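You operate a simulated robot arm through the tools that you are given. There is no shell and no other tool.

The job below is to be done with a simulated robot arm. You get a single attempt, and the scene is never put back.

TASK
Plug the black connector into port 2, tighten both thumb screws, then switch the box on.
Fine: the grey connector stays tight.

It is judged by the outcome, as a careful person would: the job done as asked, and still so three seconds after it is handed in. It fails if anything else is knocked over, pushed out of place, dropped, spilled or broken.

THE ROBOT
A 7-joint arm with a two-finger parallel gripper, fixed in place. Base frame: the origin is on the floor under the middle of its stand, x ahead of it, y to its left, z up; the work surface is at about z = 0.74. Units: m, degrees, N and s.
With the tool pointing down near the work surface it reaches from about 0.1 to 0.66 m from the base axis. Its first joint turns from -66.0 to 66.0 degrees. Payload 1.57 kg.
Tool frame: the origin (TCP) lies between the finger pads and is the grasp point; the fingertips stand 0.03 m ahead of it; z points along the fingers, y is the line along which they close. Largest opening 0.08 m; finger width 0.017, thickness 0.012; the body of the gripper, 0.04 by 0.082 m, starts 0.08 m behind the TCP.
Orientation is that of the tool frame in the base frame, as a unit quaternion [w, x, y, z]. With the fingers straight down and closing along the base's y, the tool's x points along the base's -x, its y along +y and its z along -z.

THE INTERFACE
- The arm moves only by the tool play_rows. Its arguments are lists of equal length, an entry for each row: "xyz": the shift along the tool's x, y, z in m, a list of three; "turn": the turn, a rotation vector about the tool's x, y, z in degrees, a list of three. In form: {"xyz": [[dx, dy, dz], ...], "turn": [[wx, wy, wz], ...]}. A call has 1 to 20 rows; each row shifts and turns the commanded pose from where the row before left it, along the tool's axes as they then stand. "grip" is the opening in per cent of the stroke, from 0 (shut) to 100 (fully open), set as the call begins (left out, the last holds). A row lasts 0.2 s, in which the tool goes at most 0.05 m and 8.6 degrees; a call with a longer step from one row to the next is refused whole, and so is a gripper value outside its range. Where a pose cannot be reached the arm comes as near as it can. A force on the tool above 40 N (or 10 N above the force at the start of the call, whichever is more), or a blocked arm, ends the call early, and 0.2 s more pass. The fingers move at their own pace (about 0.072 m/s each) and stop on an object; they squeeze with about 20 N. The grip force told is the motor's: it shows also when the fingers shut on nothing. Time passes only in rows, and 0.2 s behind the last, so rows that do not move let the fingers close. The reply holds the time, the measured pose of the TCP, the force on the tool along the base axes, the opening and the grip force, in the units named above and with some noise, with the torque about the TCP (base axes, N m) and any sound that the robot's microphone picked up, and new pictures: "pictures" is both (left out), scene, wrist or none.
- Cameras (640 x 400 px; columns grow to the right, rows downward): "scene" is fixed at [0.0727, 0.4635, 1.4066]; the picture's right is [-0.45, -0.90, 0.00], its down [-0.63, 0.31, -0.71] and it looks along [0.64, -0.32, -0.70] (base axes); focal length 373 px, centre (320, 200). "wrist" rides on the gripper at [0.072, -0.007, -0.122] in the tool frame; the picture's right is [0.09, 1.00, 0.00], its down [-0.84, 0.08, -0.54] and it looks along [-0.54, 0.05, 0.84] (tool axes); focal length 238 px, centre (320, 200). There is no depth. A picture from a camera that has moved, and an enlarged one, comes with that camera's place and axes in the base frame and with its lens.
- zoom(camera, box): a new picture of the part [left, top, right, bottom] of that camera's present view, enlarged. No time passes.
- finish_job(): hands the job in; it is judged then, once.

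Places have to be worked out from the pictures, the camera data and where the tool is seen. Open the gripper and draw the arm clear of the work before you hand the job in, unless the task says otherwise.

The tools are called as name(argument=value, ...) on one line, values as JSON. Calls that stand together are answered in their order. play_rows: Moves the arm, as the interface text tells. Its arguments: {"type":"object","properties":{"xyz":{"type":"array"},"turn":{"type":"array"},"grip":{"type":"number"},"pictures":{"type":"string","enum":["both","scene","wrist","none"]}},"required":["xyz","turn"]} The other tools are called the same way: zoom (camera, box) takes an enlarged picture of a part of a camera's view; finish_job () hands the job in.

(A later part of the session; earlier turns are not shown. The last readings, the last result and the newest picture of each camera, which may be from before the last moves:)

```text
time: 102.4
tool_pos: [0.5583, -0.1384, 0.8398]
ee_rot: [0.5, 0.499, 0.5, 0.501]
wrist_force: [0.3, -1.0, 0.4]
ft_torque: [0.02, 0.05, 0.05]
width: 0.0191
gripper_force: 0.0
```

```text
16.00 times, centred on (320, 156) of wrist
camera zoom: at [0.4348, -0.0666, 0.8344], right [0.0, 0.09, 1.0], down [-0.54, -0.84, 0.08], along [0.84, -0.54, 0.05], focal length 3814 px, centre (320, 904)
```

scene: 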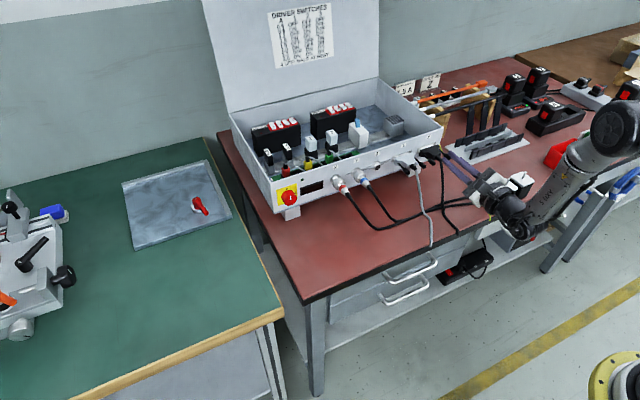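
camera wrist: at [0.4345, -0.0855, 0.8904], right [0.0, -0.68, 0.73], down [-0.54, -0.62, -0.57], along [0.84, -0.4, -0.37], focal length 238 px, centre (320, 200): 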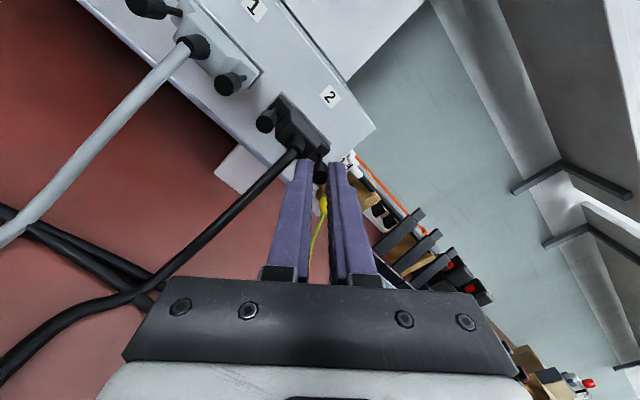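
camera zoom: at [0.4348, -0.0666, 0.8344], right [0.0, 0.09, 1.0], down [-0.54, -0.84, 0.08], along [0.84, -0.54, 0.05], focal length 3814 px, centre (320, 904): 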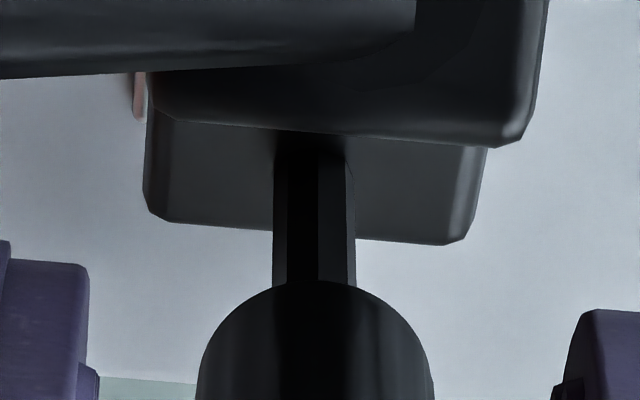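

The facets barely moved (about 2°) while the fingers turned 67°, and the torque residue rose, so the right screw is at its stop and tight. I withdraw, shift 46.4 mm left and line up with the left-hand screw.

play_rows(xyz=[[0, 0, -0.01], [0, 0, -0.015], [0, 0, -0.015], [0, 0, -0.01], [0.016, 0, 0], [0.016, 0, 0], [0.0144, 0, 0], [0, 0, 0]], turn=[[0, 0, 0], [0, 0, 0], [0, 0, 0], [0, 0, 0], [0, 0, 0], [0, 0, 0], [0, 0, 0], [0, 0, 0]], grip=30, pictures="both")

zoom(camera="wrist", box=[270, 60, 370, 200])

zoom(camera="scene", box=[400, 130, 500, 200])

```text
time: 104.2
tool_pos: [0.5077, -0.0914, 0.8403]
ee_rot: [0.5, 0.499, 0.5, 0.501]
wrist_force: [-0.1, 0.2, 0.7]
ft_torque: [-0.02, 0.02, -0.02]
width: 0.0237
gripper_force: 0.1
camera wrist: at [0.3844, -0.0195, 0.8346], right [0.0, 0.09, 1.0], down [-0.54, -0.84, 0.08], along [0.84, -0.54, 0.05], focal length 238 px, centre (320, 200)
```

scene: 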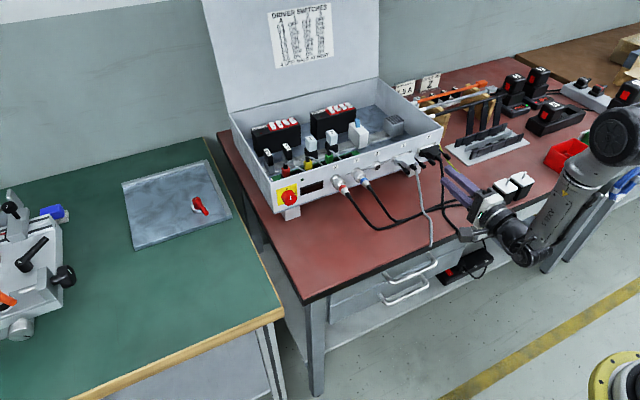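
wrist: 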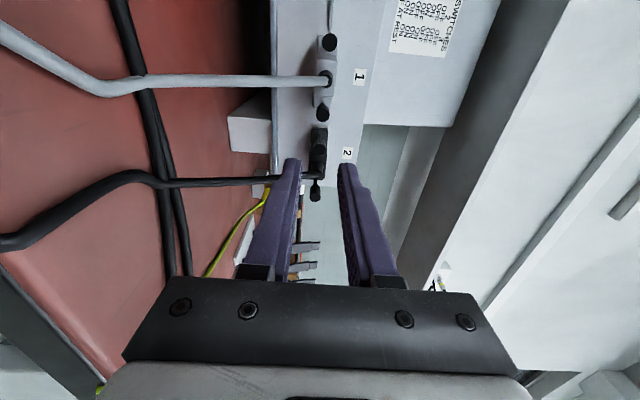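

```text
2.86 times, centred on (320, 130) of wrist
camera zoom: at [0.3844, -0.0195, 0.8346], right [0.0, 0.09, 1.0], down [-0.54, -0.84, 0.08], along [0.84, -0.54, 0.05], focal length 681 px, centre (320, 400)
```

zoom: 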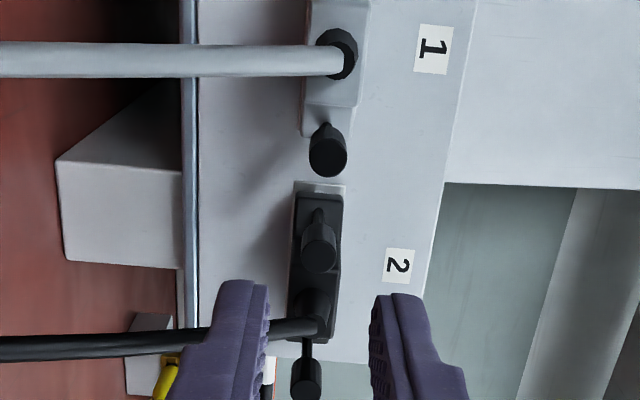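

```text
5.71 times, centred on (450, 165) of scene
camera zoom: at [0.0726, 0.4635, 1.4066], right [-0.45, -0.9, 0.0], down [-0.63, 0.31, -0.71], along [0.64, -0.32, -0.7], focal length 2134 px, centre (-423, 400)
```

zoom: 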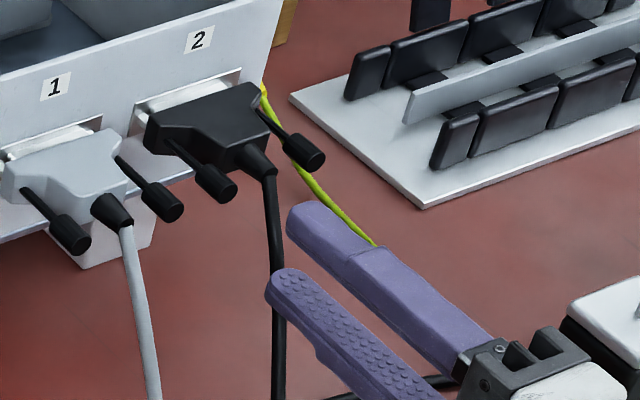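

The left knob's axis is within half a millimetre of the tool axis. I move forward over it in steps.

play_rows(xyz=[[0.0004, -0.0004, 0.01], [0, 0, 0.012], [0, 0, 0.012], [0, 0, 0.01], [0, 0, 0.006], [0, 0, 0]], turn=[[0, 0, 0], [0, 0, 0], [0, 0, 0], [0, 0, 0], [0, 0, 0], [0, 0, 0]], grip=28, pictures="wrist")

zoom(camera="wrist", box=[270, 100, 370, 200])

zoom(camera="scene", box=[415, 135, 475, 180])

```text
time: 105.6
tool_pos: [0.5571, -0.0912, 0.8402]
ee_rot: [0.5, 0.499, 0.5, 0.501]
wrist_force: [0.5, 0.6, 0.6]
ft_torque: [0.02, -0.01, -0.01]
width: 0.0223
gripper_force: 0.1
camera wrist: at [0.4344, -0.0196, 0.8345], right [0.0, 0.09, 1.0], down [-0.54, -0.84, 0.08], along [0.84, -0.54, 0.05], focal length 238 px, centre (320, 200)
```

wrist: 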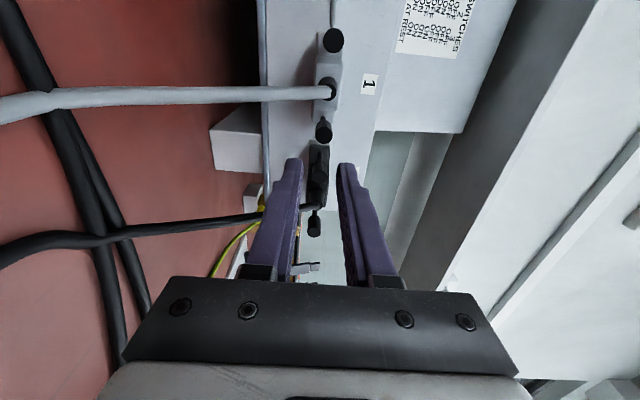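

```text
4.00 times, centred on (320, 150) of wrist
camera zoom: at [0.4344, -0.0196, 0.8345], right [0.0, 0.09, 1.0], down [-0.54, -0.84, 0.08], along [0.84, -0.54, 0.05], focal length 953 px, centre (320, 400)
```

zoom: 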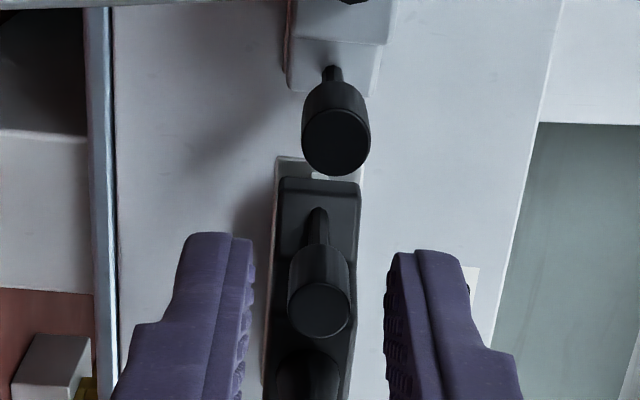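

```text
8.89 times, centred on (445, 158) of scene
camera zoom: at [0.0727, 0.4635, 1.4066], right [-0.45, -0.9, 0.0], down [-0.63, 0.31, -0.71], along [0.64, -0.32, -0.7], focal length 3319 px, centre (-791, 578)
```

zoom: 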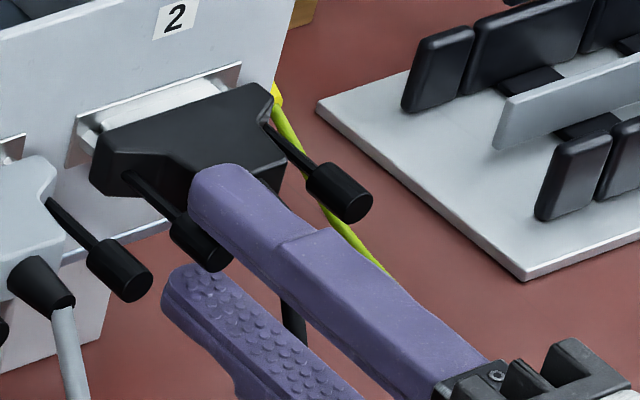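

The left knob is centred between the fingers. I grip it and turn 40° clockwise.

play_rows(xyz=[[0, 0, 0], [0, 0, 0], [0, 0, 0], [0, 0, 0], [0, 0, 0], [0, 0, 0], [0, 0, 0]], turn=[[0, 0, 0], [0, 0, 0], [0, 0, 8], [0, 0, 8], [0, 0, 8], [0, 0, 8], [0, 0, 8]], grip=0, pictures="wrist")

zoom(camera="wrist", box=[270, 100, 370, 200])

zoom(camera="scene", box=[415, 135, 475, 180])

```text
time: 107.2
tool_pos: [0.5568, -0.0916, 0.8404]
ee_rot: [0.298, 0.64, 0.298, 0.643]
wrist_force: [-8.7, 1.7, 6.3]
ft_torque: [-0.01, 0.02, 0.06]
width: 0.0085
gripper_force: 19.5
camera wrist: at [0.4343, -0.0325, 0.8823], right [0.0, -0.57, 0.82], down [-0.54, -0.69, -0.48], along [0.84, -0.44, -0.31], focal length 238 px, centre (320, 200)
```

wrist: 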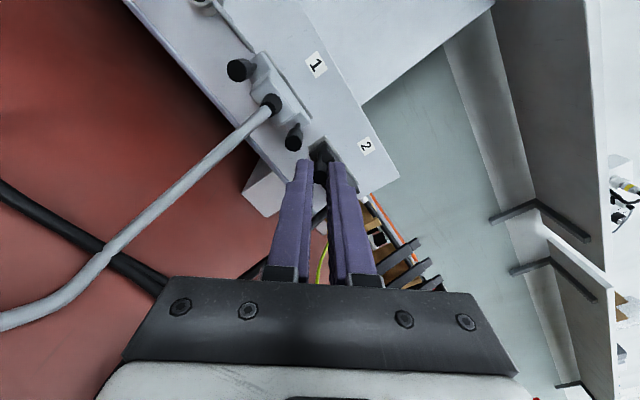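

```text
4.00 times, centred on (320, 150) of wrist
camera zoom: at [0.4343, -0.0325, 0.8823], right [0.0, -0.57, 0.82], down [-0.54, -0.69, -0.48], along [0.84, -0.44, -0.31], focal length 953 px, centre (320, 400)
```

zoom: 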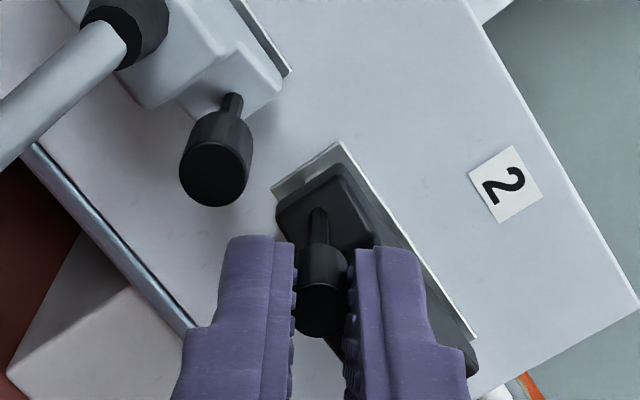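

```text
8.89 times, centred on (445, 158) of scene
camera zoom: at [0.0723, 0.4635, 1.4066], right [-0.45, -0.9, 0.0], down [-0.63, 0.31, -0.71], along [0.64, -0.32, -0.7], focal length 3319 px, centre (-791, 578)
```

zoom: 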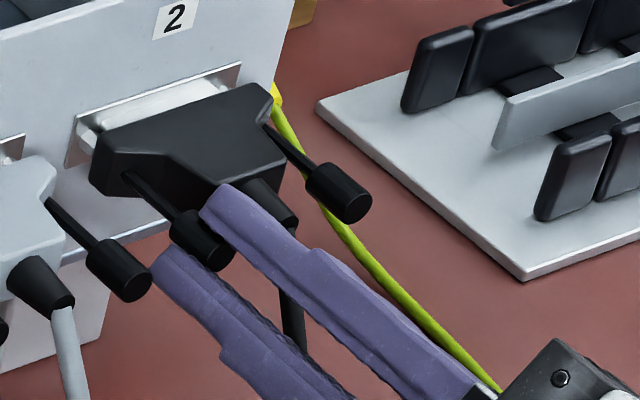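

The left screw turns freely. I open a little, swing back 80° with a small lift trim, then grip and turn another 80°.

play_rows(xyz=[[0, 0, 0], [0, 0, 0], [0.0003, 0.0004, 0], [0, 0, 0], [0, 0, 0], [0, 0, 0], [0, 0, 0], [0, 0, 0], [0, 0, 0], [0, 0, 0], [0, 0, 0], [0, 0, 0]], turn=[[0, 0, 0], [0, 0, 0], [0, 0, -8], [0, 0, -8], [0, 0, -8], [0, 0, -8], [0, 0, -8], [0, 0, -8], [0, 0, -8], [0, 0, -8], [0, 0, -8], [0, 0, -8]], grip=20, pictures="wrist")

zoom(camera="wrist", box=[270, 100, 370, 200])

zoom(camera="wrist", box=[312, 148, 328, 164])

```text
time: 109.8
tool_pos: [0.5578, -0.0906, 0.8399]
ee_rot: [0.641, 0.297, 0.641, 0.299]
wrist_force: [1.2, 0.5, 0.2]
ft_torque: [0.01, 0.0, 0.0]
width: 0.0161
gripper_force: 0.1
camera wrist: at [0.4347, -0.0409, 0.7896], right [0.0, 0.71, 0.7], down [-0.54, -0.59, 0.6], along [0.84, -0.38, 0.39], focal length 238 px, centre (320, 200)
```

wrist: 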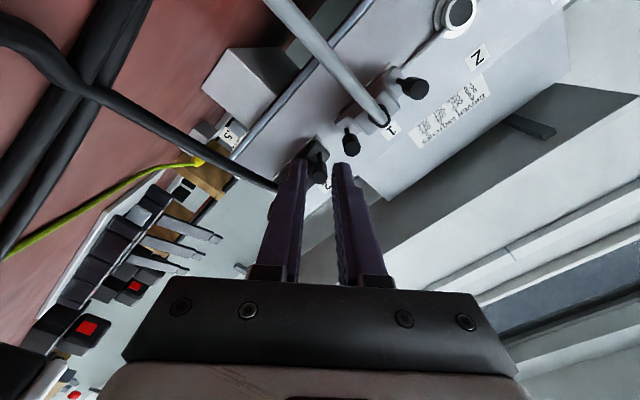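

```text
4.00 times, centred on (320, 150) of wrist
camera zoom: at [0.4347, -0.0409, 0.7896], right [0.0, 0.71, 0.7], down [-0.54, -0.59, 0.6], along [0.84, -0.38, 0.39], focal length 953 px, centre (320, 400)
```

zoom: 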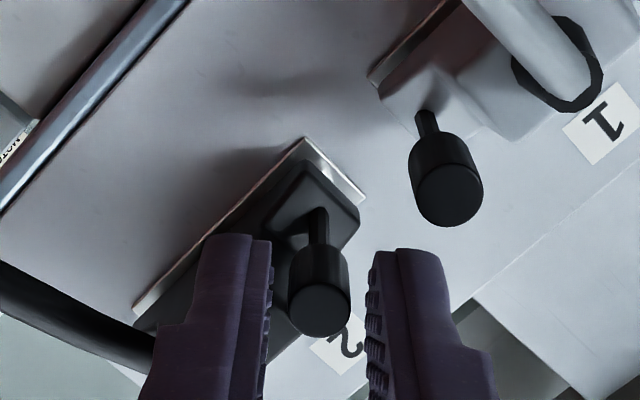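

```text
16.00 times, centred on (320, 156) of wrist
camera zoom: at [0.4347, -0.0409, 0.7896], right [0.0, 0.71, 0.7], down [-0.54, -0.59, 0.6], along [0.84, -0.38, 0.39], focal length 3814 px, centre (320, 904)
```

zoom: 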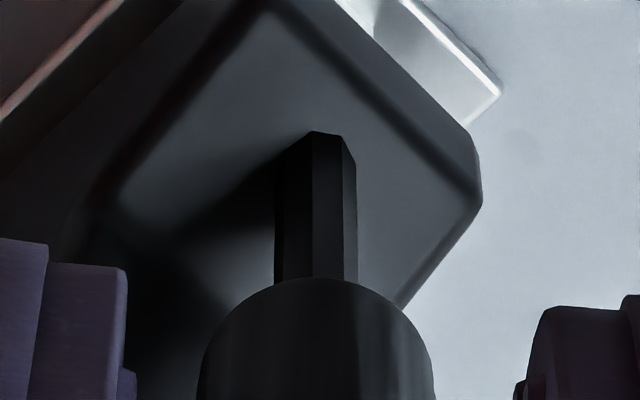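

All clear of the cable and the grey knob. I grip and turn 88°.

play_rows(xyz=[[0, 0, 0], [0, 0, 0], [0, 0, 0], [0, 0, 0], [0, 0, 0], [0, 0, 0], [0, 0, 0], [0, 0, 0], [0, 0, 0], [0, 0, 0], [0, 0, 0], [0, 0, 0], [0, 0, 0]], turn=[[0, 0, 0], [0, 0, 0], [0, 0, 8], [0, 0, 8], [0, 0, 8], [0, 0, 8], [0, 0, 8], [0, 0, 8], [0, 0, 8], [0, 0, 8], [0, 0, 8], [0, 0, 8], [0, 0, 8]], grip=0, pictures="none")

play_rows(xyz=[[0, 0, 0], [0, 0, 0], [0, 0, 0], [0, 0, 0], [0, 0, 0], [0, 0, 0], [0, 0, 0], [0, 0, 0], [0, 0, 0], [0, 0, 0], [0, 0, 0], [0, 0, 0], [0, 0, 0]], turn=[[0, 0, 0], [0, 0, 0], [0, 0, -8], [0, 0, -8], [0, 0, -8], [0, 0, -8], [0, 0, -8], [0, 0, -8], [0, 0, -8], [0, 0, -8], [0, 0, -8], [0, 0, -8], [0, 0, -8]], grip=20, pictures="none")

play_rows(xyz=[[0, 0, 0], [0, 0, 0], [0, 0, 0], [0, 0, 0], [0, 0, 0], [0, 0, 0], [0, 0, 0], [0, 0, 0], [0, 0, 0], [0, 0, 0], [0, 0, 0], [0, 0, 0], [0, 0, 0]], turn=[[0, 0, 0], [0, 0, 0], [0, 0, 8], [0, 0, 8], [0, 0, 8], [0, 0, 8], [0, 0, 8], [0, 0, 8], [0, 0, 8], [0, 0, 8], [0, 0, 8], [0, 0, 8], [0, 0, 8]], grip=0, pictures="none")

play_rows(xyz=[[0, 0, 0], [0, 0, 0], [0, 0, 0], [0, 0, 0], [0, 0, 0], [0, 0, 0], [0, 0, 0], [0, 0, 0], [0, 0, 0], [0, 0, 0], [0, 0, 0], [0, 0, 0], [0, 0, 0]], turn=[[0, 0, 0], [0, 0, 0], [0, 0, -8], [0, 0, -8], [0, 0, -8], [0, 0, -8], [0, 0, -8], [0, 0, -8], [0, 0, -8], [0, 0, -8], [0, 0, -8], [0, 0, -8], [0, 0, -8]], grip=20, pictures="none")

zoom(camera="wrist", box=[270, 100, 370, 200])

zoom(camera="wrist", box=[312, 148, 328, 164])

```text
time: 112.6
tool_pos: [0.5577, -0.0914, 0.8394]
ee_rot: [0.253, 0.66, 0.252, 0.661]
wrist_force: [-2.2, 0.5, -1.2]
ft_torque: [-0.03, 0.11, -0.02]
width: 0.0089
gripper_force: 19.4
```

```text
time: 115.4
tool_pos: [0.5584, -0.092, 0.8388]
ee_rot: [0.641, 0.297, 0.64, 0.3]
wrist_force: [-1.0, 0.2, 0.4]
ft_torque: [0.01, 0.0, -0.02]
width: 0.0161
gripper_force: 0.0
```

```text
time: 118.2
tool_pos: [0.5572, -0.0909, 0.8396]
ee_rot: [0.253, 0.66, 0.253, 0.661]
wrist_force: [4.8, -7.2, -4.3]
ft_torque: [-0.01, 0.28, -0.28]
width: 0.0087
gripper_force: 19.8
```

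```text
time: 121.0
tool_pos: [0.5572, -0.0925, 0.84]
ee_rot: [0.641, 0.297, 0.641, 0.299]
wrist_force: [-0.1, 0.2, 0.2]
ft_torque: [0.01, 0.0, -0.01]
width: 0.0161
gripper_force: 0.2
```

```text
4.00 times, centred on (320, 150) of wrist
camera zoom: at [0.4346, -0.0412, 0.7896], right [0.0, 0.71, 0.7], down [-0.54, -0.59, 0.6], along [0.84, -0.38, 0.39], focal length 953 px, centre (320, 400)
```

zoom: 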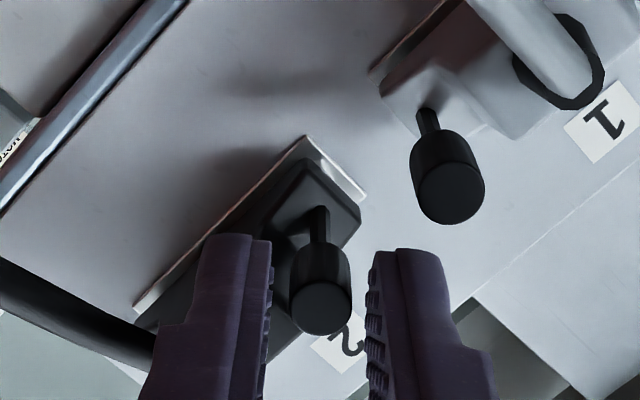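

```text
16.00 times, centred on (320, 156) of wrist
camera zoom: at [0.4346, -0.0412, 0.7896], right [0.0, 0.71, 0.7], down [-0.54, -0.59, 0.6], along [0.84, -0.38, 0.39], focal length 3814 px, centre (320, 904)
```

zoom: 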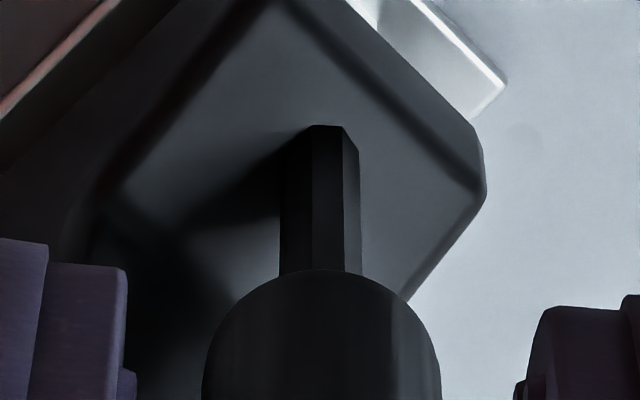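

216° so far and the screw is still turning. I continue with more sweeps.

play_rows(xyz=[[0, 0, 0], [0, 0, 0], [0, 0, 0], [0, 0, 0], [0, 0, 0], [0, 0, 0], [0, 0, 0], [0, 0, 0], [0, 0, 0], [0, 0, 0], [0, 0, 0], [0, 0, 0], [0, 0, 0]], turn=[[0, 0, 0], [0, 0, 0], [0, 0, 8], [0, 0, 8], [0, 0, 8], [0, 0, 8], [0, 0, 8], [0, 0, 8], [0, 0, 8], [0, 0, 8], [0, 0, 8], [0, 0, 8], [0, 0, 8]], grip=0, pictures="none")

play_rows(xyz=[[0, 0, 0], [0, 0, 0], [0, 0, 0], [0, 0, 0], [0, 0, 0], [0, 0, 0], [0, 0, 0], [0, 0, 0], [0, 0, 0], [0, 0, 0], [0, 0, 0], [0, 0, 0], [0, 0, 0]], turn=[[0, 0, 0], [0, 0, 0], [0, 0, -8], [0, 0, -8], [0, 0, -8], [0, 0, -8], [0, 0, -8], [0, 0, -8], [0, 0, -8], [0, 0, -8], [0, 0, -8], [0, 0, -8], [0, 0, -8]], grip=20, pictures="none")

zoom(camera="wrist", box=[312, 148, 328, 164])

play_rows(xyz=[[0, 0, 0], [0, 0, 0], [0, 0, 0], [0, 0, 0], [0, 0, 0], [0, 0, 0], [0, 0, 0], [0, 0, 0], [0, 0, 0], [0, 0, 0]], turn=[[0, 0, 0], [0, 0, 0], [0, 0, 8.4], [0, 0, 8.4], [0, 0, 8.4], [0, 0, 8.4], [0, 0, 8.4], [0, 0, 8.4], [0, 0, 8.4], [0, 0, 8.4]], grip=0, pictures="none")

play_rows(xyz=[[0, 0, 0], [0, 0, 0], [0, 0, 0], [0, 0, 0], [0, 0, 0], [0, 0, 0], [0, 0, 0], [0, 0, 0], [0, 0, 0], [0, 0, 0]], turn=[[0, 0, 0], [0, 0, 0], [0, 0, -8.4], [0, 0, -8.4], [0, 0, -8.4], [0, 0, -8.4], [0, 0, -8.4], [0, 0, -8.4], [0, 0, -8.4], [0, 0, -8.4]], grip=20, pictures="none")

zoom(camera="wrist", box=[312, 148, 328, 164])

```text
time: 123.8
tool_pos: [0.5577, -0.0909, 0.8401]
ee_rot: [0.252, 0.66, 0.252, 0.661]
wrist_force: [-0.8, -0.5, -1.9]
ft_torque: [0.0, 0.12, -0.08]
width: 0.0087
gripper_force: 19.4
```

```text
time: 126.6
tool_pos: [0.5581, -0.0919, 0.8414]
ee_rot: [0.642, 0.296, 0.641, 0.3]
wrist_force: [-0.2, -0.6, 0.3]
ft_torque: [0.0, 0.01, -0.01]
width: 0.0162
gripper_force: 0.1
```

```text
16.00 times, centred on (320, 156) of wrist
camera zoom: at [0.4346, -0.0411, 0.7903], right [0.0, 0.71, 0.7], down [-0.54, -0.59, 0.6], along [0.84, -0.38, 0.39], focal length 3814 px, centre (320, 904)
```

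zoom: 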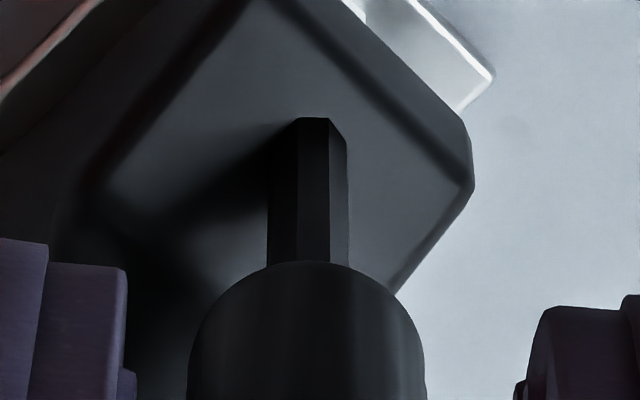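

```text
time: 128.8
tool_pos: [0.5581, -0.0914, 0.8404]
ee_rot: [0.367, 0.603, 0.368, 0.606]
wrist_force: [-5.6, -1.3, -0.9]
ft_torque: [-0.05, -0.03, -0.16]
width: 0.0082
gripper_force: 20.6
```

```text
time: 131.0
tool_pos: [0.5578, -0.0921, 0.8407]
ee_rot: [0.642, 0.296, 0.641, 0.299]
wrist_force: [0.1, -0.9, 0.4]
ft_torque: [0.03, 0.04, -0.02]
width: 0.0159
gripper_force: 0.1
```

```text
16.00 times, centred on (320, 156) of wrist
camera zoom: at [0.4349, -0.0411, 0.7901], right [0.0, 0.71, 0.7], down [-0.54, -0.59, 0.6], along [0.84, -0.38, 0.39], focal length 3814 px, centre (320, 904)
```

zoom: 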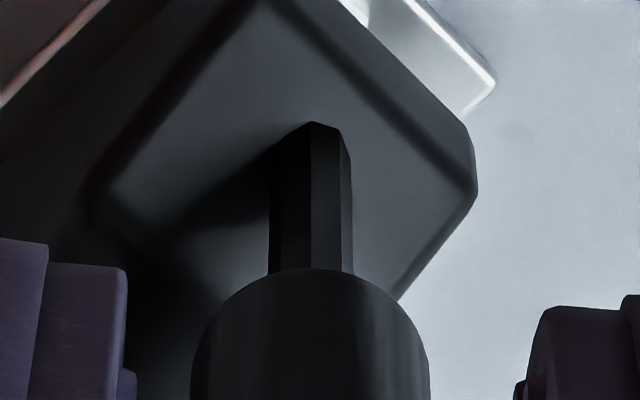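

The last 67° sweep only moved the screw by about 34°, which suggests it has reached its stop at roughly one turn, like the other. I do one more sweep to confirm.

play_rows(xyz=[[0, 0, 0], [0, 0, 0], [0, 0, 0], [0, 0, 0], [0, 0, 0], [0, 0, 0], [0, 0, 0], [0, 0, 0], [0, 0, 0], [0, 0, 0]], turn=[[0, 0, 0], [0, 0, 0], [0, 0, 8.4], [0, 0, 8.4], [0, 0, 8.4], [0, 0, 8.4], [0, 0, 8.4], [0, 0, 8.4], [0, 0, 8.4], [0, 0, 8.4]], grip=0, pictures="none")

play_rows(xyz=[[0, 0, 0], [0, 0, 0], [0, 0, 0], [0, 0, 0], [0, 0, 0], [0, 0, 0], [0, 0, 0], [0, 0, 0], [0, 0, 0], [0, 0, 0]], turn=[[0, 0, 0], [0, 0, 0], [0, 0, -8.4], [0, 0, -8.4], [0, 0, -8.4], [0, 0, -8.4], [0, 0, -8.4], [0, 0, -8.4], [0, 0, -8.4], [0, 0, -8.4]], grip=20, pictures="none")

zoom(camera="wrist", box=[312, 148, 328, 164])

```text
time: 133.2
tool_pos: [0.5563, -0.0917, 0.8402]
ee_rot: [0.367, 0.603, 0.368, 0.605]
wrist_force: [1.0, 0.0, -2.4]
ft_torque: [-0.04, 0.18, 0.02]
width: 0.0084
gripper_force: 20.3
```

```text
time: 135.4
tool_pos: [0.5574, -0.0926, 0.8401]
ee_rot: [0.641, 0.297, 0.641, 0.3]
wrist_force: [-0.3, 0.3, 0.2]
ft_torque: [-0.02, 0.03, -0.01]
width: 0.016
gripper_force: 0.1
```

```text
16.00 times, centred on (320, 156) of wrist
camera zoom: at [0.4347, -0.0412, 0.79], right [0.0, 0.71, 0.7], down [-0.54, -0.59, 0.6], along [0.84, -0.38, 0.39], focal length 3814 px, centre (320, 904)
```

zoom: 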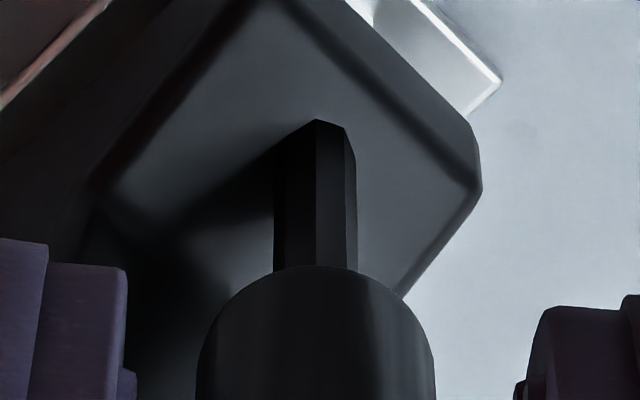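

The phase is unchanged after a full 67° sweep, so the left screw is also tight at its stop. I rotate back to closing-vertical, withdraw along -x, and check the whole front.

play_rows(xyz=[[0, 0, 0], [0, 0, 0], [0, 0, 0], [0, 0, 0], [0, 0, 0], [0, 0, -0.01], [0, 0, -0.02], [0, 0, -0.02], [0, 0.02, -0.02], [0, 0.03, 0], [0, 0.04, 0], [0, 0.04, 0], [0, 0.04, 0], [0, 0.03, 0], [0, 0, 0]], turn=[[0, 0, 8], [0, 0, 8], [0, 0, 8], [0, 0, 8], [0, 0, 8], [0, 0, 0], [0, 0, 0], [0, 0, 0], [0, 0, 0], [0, 0, 0], [0, 0, 0], [0, 0, 0], [0, 0, 0], [0, 0, 0], [0, 0, 0]], grip=24, pictures="both")

zoom(camera="scene", box=[390, 125, 470, 190])

zoom(camera="scene", box=[260, 170, 340, 225])

```text
time: 138.6
tool_pos: [0.4882, -0.0899, 1.0397]
ee_rot: [0.5, 0.5, 0.5, 0.501]
wrist_force: [0.1, 0.3, -0.3]
ft_torque: [-0.03, 0.0, 0.0]
width: 0.0195
gripper_force: 0.1
camera wrist: at [0.365, -0.0193, 1.034], right [0.0, 0.09, 1.0], down [-0.54, -0.84, 0.08], along [0.84, -0.54, 0.05], focal length 238 px, centre (320, 200)
```

scene: 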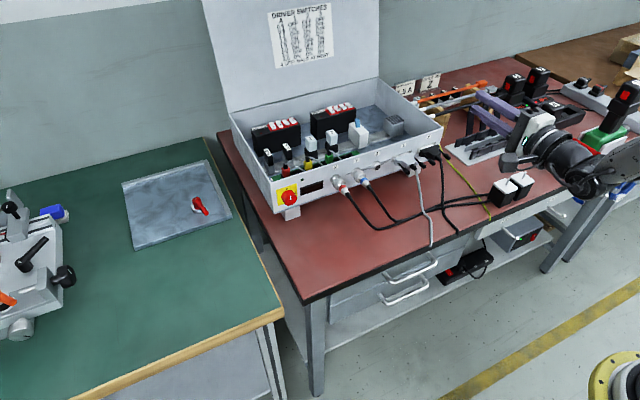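
wrist: 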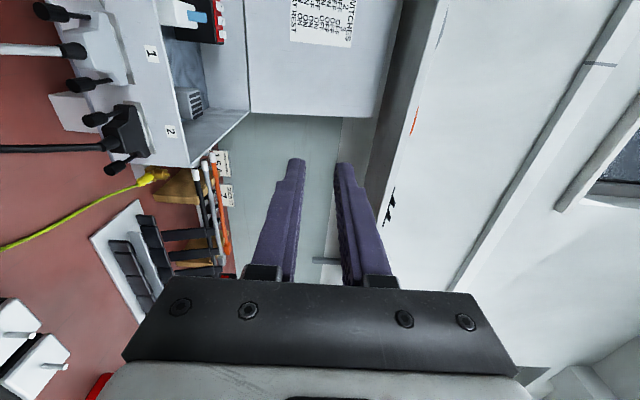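

```text
6.15 times, centred on (430, 158) of scene
camera zoom: at [0.0726, 0.4635, 1.4066], right [-0.45, -0.9, 0.0], down [-0.63, 0.31, -0.71], along [0.64, -0.32, -0.7], focal length 2298 px, centre (-357, 462)
```

zoom: 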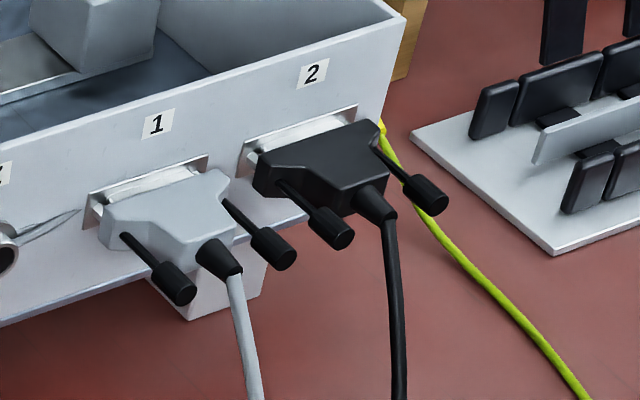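

```text
7.27 times, centred on (300, 198) of scene
camera zoom: at [0.0726, 0.4635, 1.4066], right [-0.45, -0.9, 0.0], down [-0.63, 0.31, -0.71], along [0.64, -0.32, -0.7], focal length 2715 px, centre (466, 218)
```

zoom: 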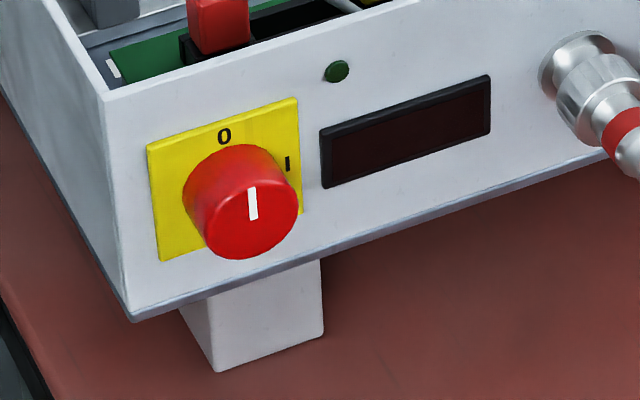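

Both connectors look properly seated, and the switch shows its mark at 0 with I at 90° clockwise. I return to tool-down and reconfigure with the elbow on the other side, for a straight approach to the switch at y≈0.26.

play_rows(xyz=[[0, 0, 0], [0, 0, 0], [0, 0, 0], [0, 0, 0], [0, 0, 0], [0, 0, 0], [0, 0, 0], [0, 0, 0], [0, 0, 0], [0, 0, 0], [0, 0, 0], [0, 0, 0], [0, 0, 0], [0, 0, 0], [0, 0, 0], [0, 0, 0], [0, 0, 0], [0, 0, 0], [0, 0, 0], [0, 0, 0]], turn=[[0, 8.18, 0], [0, 8.18, 0], [0, 8.18, 0], [0, 8.18, 0], [0, 8.18, 0], [0, 8.18, 0], [0, 8.18, 0], [0, 8.18, 0], [0, 8.18, 0], [0, 8.18, 0], [8.18, 0, 0], [8.18, 0, 0], [8.18, 0, 0], [8.18, 0, 0], [8.18, 0, 0], [8.18, 0, 0], [8.18, 0, 0], [8.18, 0, 0], [8.18, 0, 0], [8.18, 0, 0]], pictures="none")

play_rows(xyz=[[0, 0, 0], [0, 0, 0], [0, 0.033, 0], [0, 0.033, 0], [0, 0.033, 0], [0, 0.033, 0], [0, 0.02, 0], [0, 0, 0]], turn=[[8.2, 0, 0], [0, 0, -8.2], [0, 0, 0], [0, 0, 0], [0, 0, 0], [0, 0, 0], [0, 0, 0], [0, 0, 0]], pictures="scene")

```text
time: 142.8
tool_pos: [0.4872, -0.0905, 1.0402]
ee_rot: [0.007, 0.071, 0.995, 0.07]
wrist_force: [0.3, -0.6, 0.1]
ft_torque: [0.0, 0.0, 0.0]
width: 0.0191
gripper_force: 0.1
```

```text
time: 144.6
tool_pos: [0.4873, 0.0608, 1.0393]
ee_rot: [0.0, -0.001, 1.0, 0.0]
wrist_force: [0.4, -0.3, 0.3]
ft_torque: [0.0, 0.0, 0.0]
width: 0.019
gripper_force: 0.0
```

scene: 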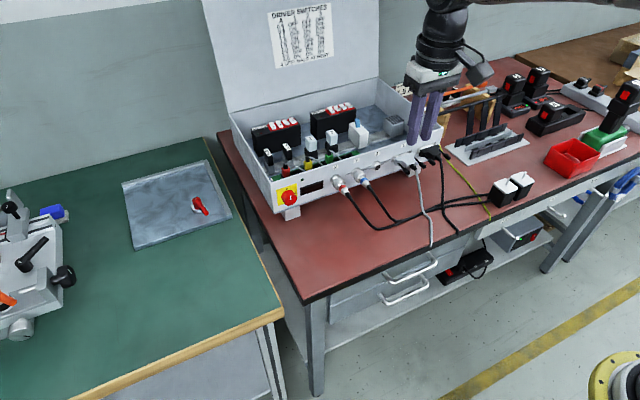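

I'm at an exact tool-down pose at y≈0.06. Now I tilt to point right, then yaw to +x.

play_rows(xyz=[[0, 0, 0], [0, 0, 0], [0, 0, 0], [0, 0, 0], [0, 0, 0], [0, 0, 0], [0, 0, 0], [0, 0, 0], [0, 0, 0], [0, 0, 0], [0, 0, 0], [0, 0, 0], [0, 0, 0], [0, 0, 0], [0, 0, 0], [0, 0, 0], [0, 0, 0]], turn=[[8.182, 0, 0], [8.182, 0, 0], [8.182, 0, 0], [8.182, 0, 0], [8.182, 0, 0], [8.182, 0, 0], [8.182, 0, 0], [8.182, 0, 0], [8.182, 0, 0], [8.182, 0, 0], [8.182, 0, 0], [0, -8.182, 0], [0, -8.182, 0], [0, -8.182, 0], [0, -8.182, 0], [0, -8.182, 0], [0, -8.182, 0]], pictures="none")

play_rows(xyz=[[0, 0, 0], [0, 0, 0], [0, 0, 0], [0, 0, 0], [0, 0, 0], [0, 0, 0]], turn=[[0, -8.182, 0], [0, -8.182, 0], [0, -8.182, 0], [0, -8.182, 0], [0, -8.182, 0], [0, 0, 0]], pictures="both")

```text
time: 148.2
tool_pos: [0.4872, 0.0612, 1.0398]
ee_rot: [-0.296, 0.294, -0.642, 0.643]
wrist_force: [-0.7, -0.4, 0.3]
ft_torque: [0.04, 0.02, 0.01]
width: 0.0193
gripper_force: 0.1
```

```text
time: 149.6
tool_pos: [0.4874, 0.0594, 1.043]
ee_rot: [0.494, -0.492, 0.508, -0.505]
wrist_force: [0.2, 0.2, 0.1]
ft_torque: [0.0, 0.01, -0.02]
width: 0.0193
gripper_force: 0.0
camera wrist: at [0.3624, -0.0086, 1.05], right [0.0, -0.09, -1.0], down [-0.52, 0.85, -0.07], along [0.85, 0.52, -0.05], focal length 238 px, centre (320, 200)
```

scene: 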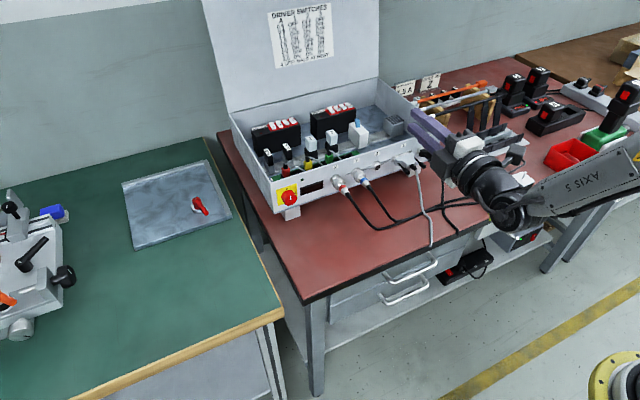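
wrist: 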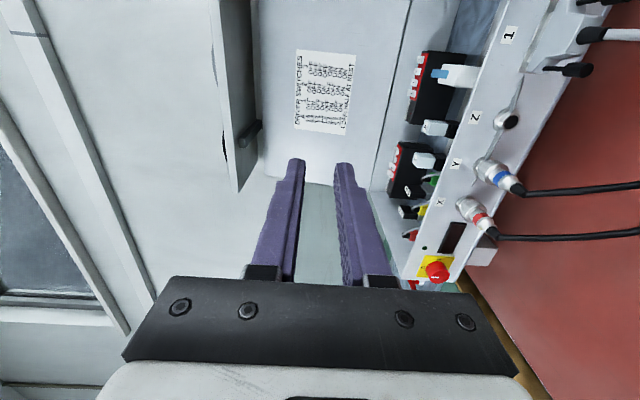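

The tool points along +x with no reach limit. I move across to y≈0.263 at this height and then down to z≈0.855, staying well in front of the switch.

play_rows(xyz=[[-0.034, 0, 0], [-0.034, 0, 0], [-0.034, 0, 0], [-0.034, 0, 0], [-0.034, 0, 0], [-0.034, 0, 0], [0, 0.03, 0], [0, 0.035, 0], [0, 0.035, 0], [0, 0.035, 0], [0, 0.035, 0], [0, 0.018, 0], [0, 0, 0]], turn=[[0, -1.5, 0], [0, 0, 0], [0, 0, 0], [0, 0, 0], [0, 0, 0], [0, 0, 0], [0, 0, 0], [0, 0, 0], [0, 0, 0], [0, 0, 0], [0, 0, 0], [0, 0, 0], [0, 0, 0]], grip=65, pictures="both")

```text
time: 152.4
tool_pos: [0.4819, 0.2638, 0.8517]
ee_rot: [0.507, -0.507, 0.493, -0.494]
wrist_force: [0.5, -0.2, -0.2]
ft_torque: [0.01, -0.01, 0.01]
width: 0.0519
gripper_force: 0.1
camera wrist: at [0.3623, 0.189, 0.8603], right [0.0, -0.09, -1.0], down [-0.56, 0.82, -0.08], along [0.83, 0.56, -0.05], focal length 238 px, centre (320, 200)
```

scene: 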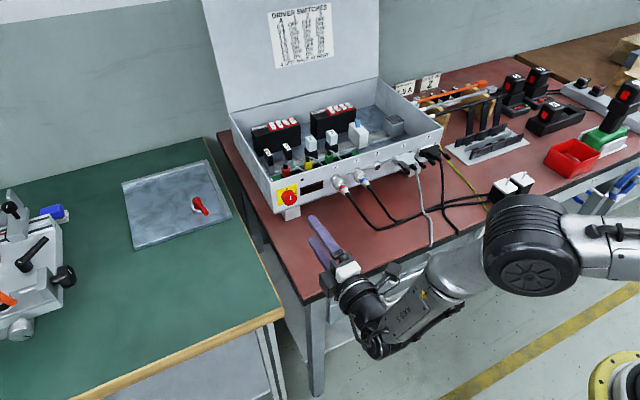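
wrist: 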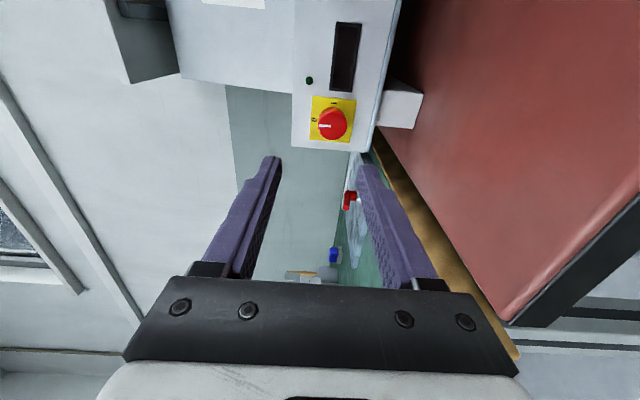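

The switch is in view. I zoom in to measure the knob.

zoom(camera="wrist", box=[290, 80, 380, 160])

zoom(camera="scene", box=[260, 170, 340, 225])

zoom(camera="scene", box=[240, 160, 440, 300])

```text
5.00 times, centred on (335, 120) of wrist
camera zoom: at [0.3623, 0.189, 0.8603], right [0.0, -0.09, -1.0], down [-0.56, 0.82, -0.08], along [0.83, 0.56, -0.05], focal length 1192 px, centre (245, 600)
```

zoom: 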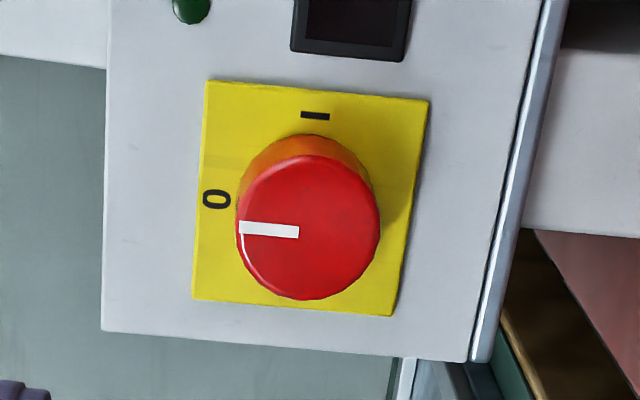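

```text
7.27 times, centred on (300, 198) of scene
camera zoom: at [0.0727, 0.4635, 1.4066], right [-0.45, -0.9, 0.0], down [-0.63, 0.31, -0.71], along [0.64, -0.32, -0.7], focal length 2715 px, centre (466, 218)
```

zoom: 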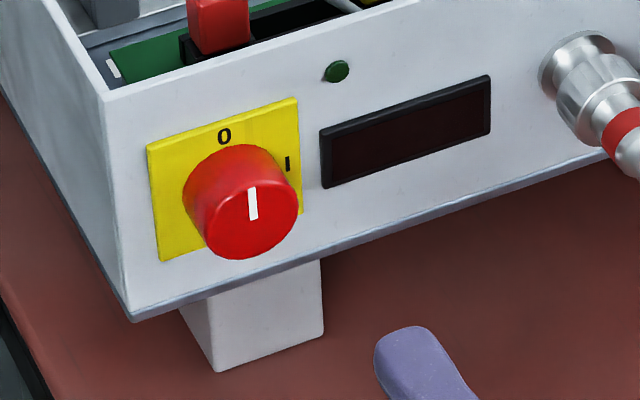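

```text
2.86 times, centred on (340, 230) of scene
camera zoom: at [0.0727, 0.4635, 1.4066], right [-0.45, -0.9, 0.0], down [-0.63, 0.31, -0.71], along [0.64, -0.32, -0.7], focal length 1067 px, centre (263, 114)
```

zoom: 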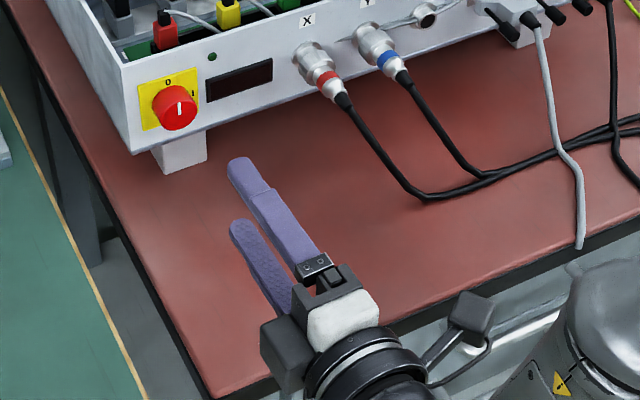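

The knob is about 30 mm across, centred near (y≈0.259, z≈0.841), and needs 90° clockwise from 0 to I. I correct heading and position and move closer.

play_rows(xyz=[[0.0018, 0.0122, 0], [0, 0, 0.02], [0, 0, 0.02], [0, 0, 0.02], [0, 0, 0]], turn=[[0, 1.55, 0], [0, 0, 0], [0, 0, 0], [0, 0, 0], [0, 0, 0]], grip=65, pictures="both")

zoom(camera="wrist", box=[260, 90, 380, 200])

zoom(camera="scene", box=[260, 165, 340, 225])

```text
time: 153.6
tool_pos: [0.5423, 0.2632, 0.8414]
ee_rot: [0.501, -0.5, 0.499, -0.5]
wrist_force: [0.3, -0.1, -0.2]
ft_torque: [0.02, -0.01, 0.04]
width: 0.0522
gripper_force: 0.1
camera wrist: at [0.4204, 0.1905, 0.8482], right [0.0, -0.09, -1.0], down [-0.54, 0.84, -0.08], along [0.84, 0.54, -0.05], focal length 238 px, centre (320, 200)
```

scene: 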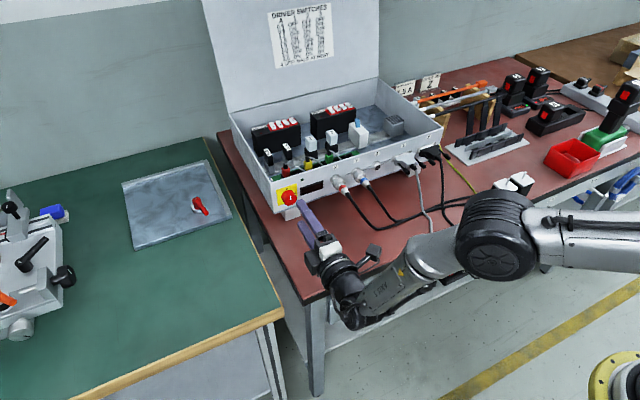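
wrist: 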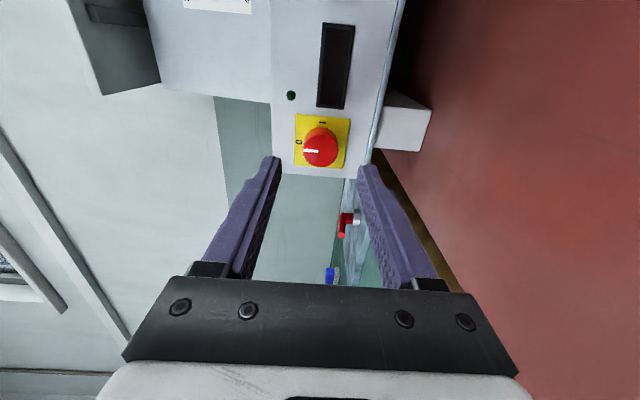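

```text
3.64 times, centred on (320, 145) of wrist
camera zoom: at [0.4204, 0.1905, 0.8482], right [0.0, -0.09, -1.0], down [-0.54, 0.84, -0.08], along [0.84, 0.54, -0.05], focal length 867 px, centre (320, 400)
```

zoom: 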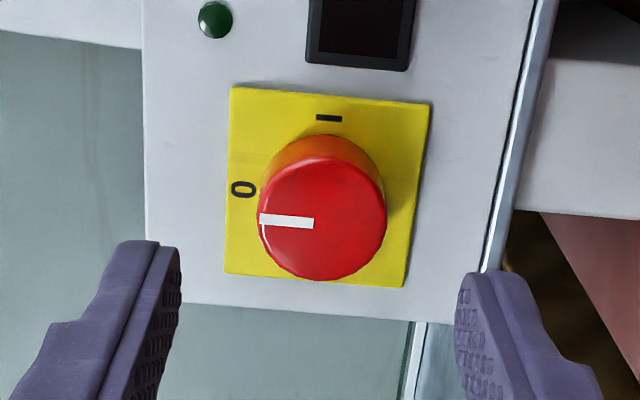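

```text
6.67 times, centred on (300, 195) of scene
camera zoom: at [0.0727, 0.4635, 1.4066], right [-0.45, -0.9, 0.0], down [-0.63, 0.31, -0.71], along [0.64, -0.32, -0.7], focal length 2489 px, centre (453, 233)
```

zoom: 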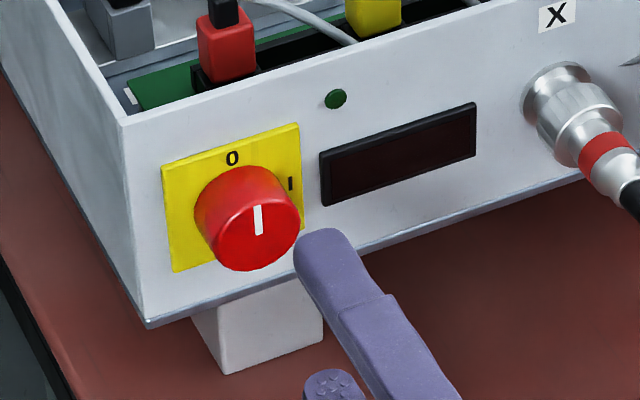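

The knob's front face is at about (0.612, 0.264, 0.841). I trim 1.5 mm sideways and roll the gripper -45° ahead of gripping, so a 90° turn fits.

play_rows(xyz=[[-0.0015, 0, 0], [0, 0, 0], [0, 0, 0], [0, 0, 0], [0, 0, 0], [0, 0, 0], [0, 0, 0]], turn=[[0, 0, -7.5], [0, 0, -7.5], [0, 0, -7.5], [0, 0, -7.5], [0, 0, -7.5], [0, 0, -7.5], [0, 0, 0]], grip=65, pictures="both")

zoom(camera="wrist", box=[260, 90, 380, 200])

```text
time: 155.2
tool_pos: [0.5431, 0.2646, 0.8393]
ee_rot: [-0.27, 0.653, -0.27, 0.654]
wrist_force: [0.1, 0.1, 0.0]
ft_torque: [0.0, -0.03, 0.02]
width: 0.0519
gripper_force: 0.2
camera wrist: at [0.4196, 0.218, 0.8967], right [0.0, -0.77, -0.64], down [-0.54, 0.54, -0.65], along [0.84, 0.35, -0.42], focal length 238 px, centre (320, 200)
```

scene: 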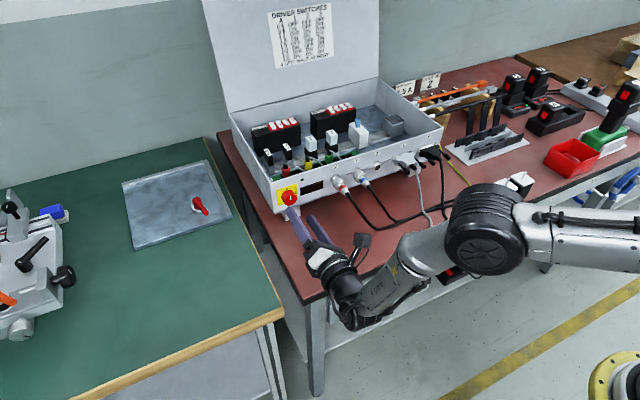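
wrist: 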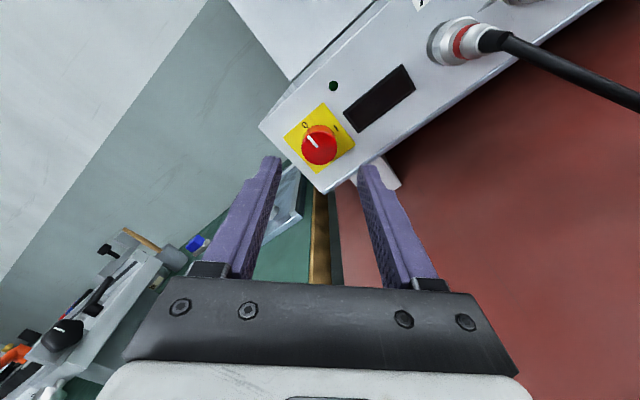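

```text
3.64 times, centred on (320, 145) of wrist
camera zoom: at [0.4196, 0.218, 0.8967], right [0.0, -0.77, -0.64], down [-0.54, 0.54, -0.65], along [0.84, 0.35, -0.42], focal length 867 px, centre (320, 400)
```

zoom: 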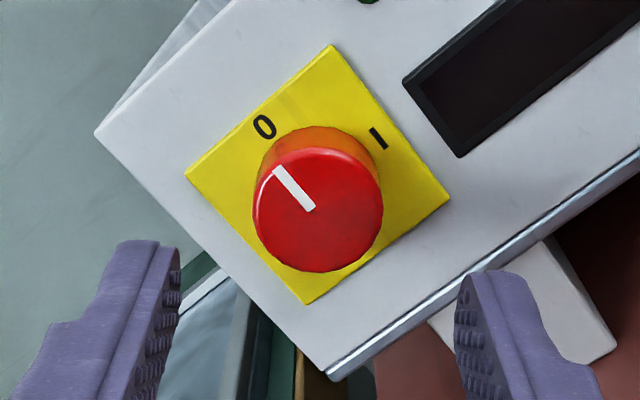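

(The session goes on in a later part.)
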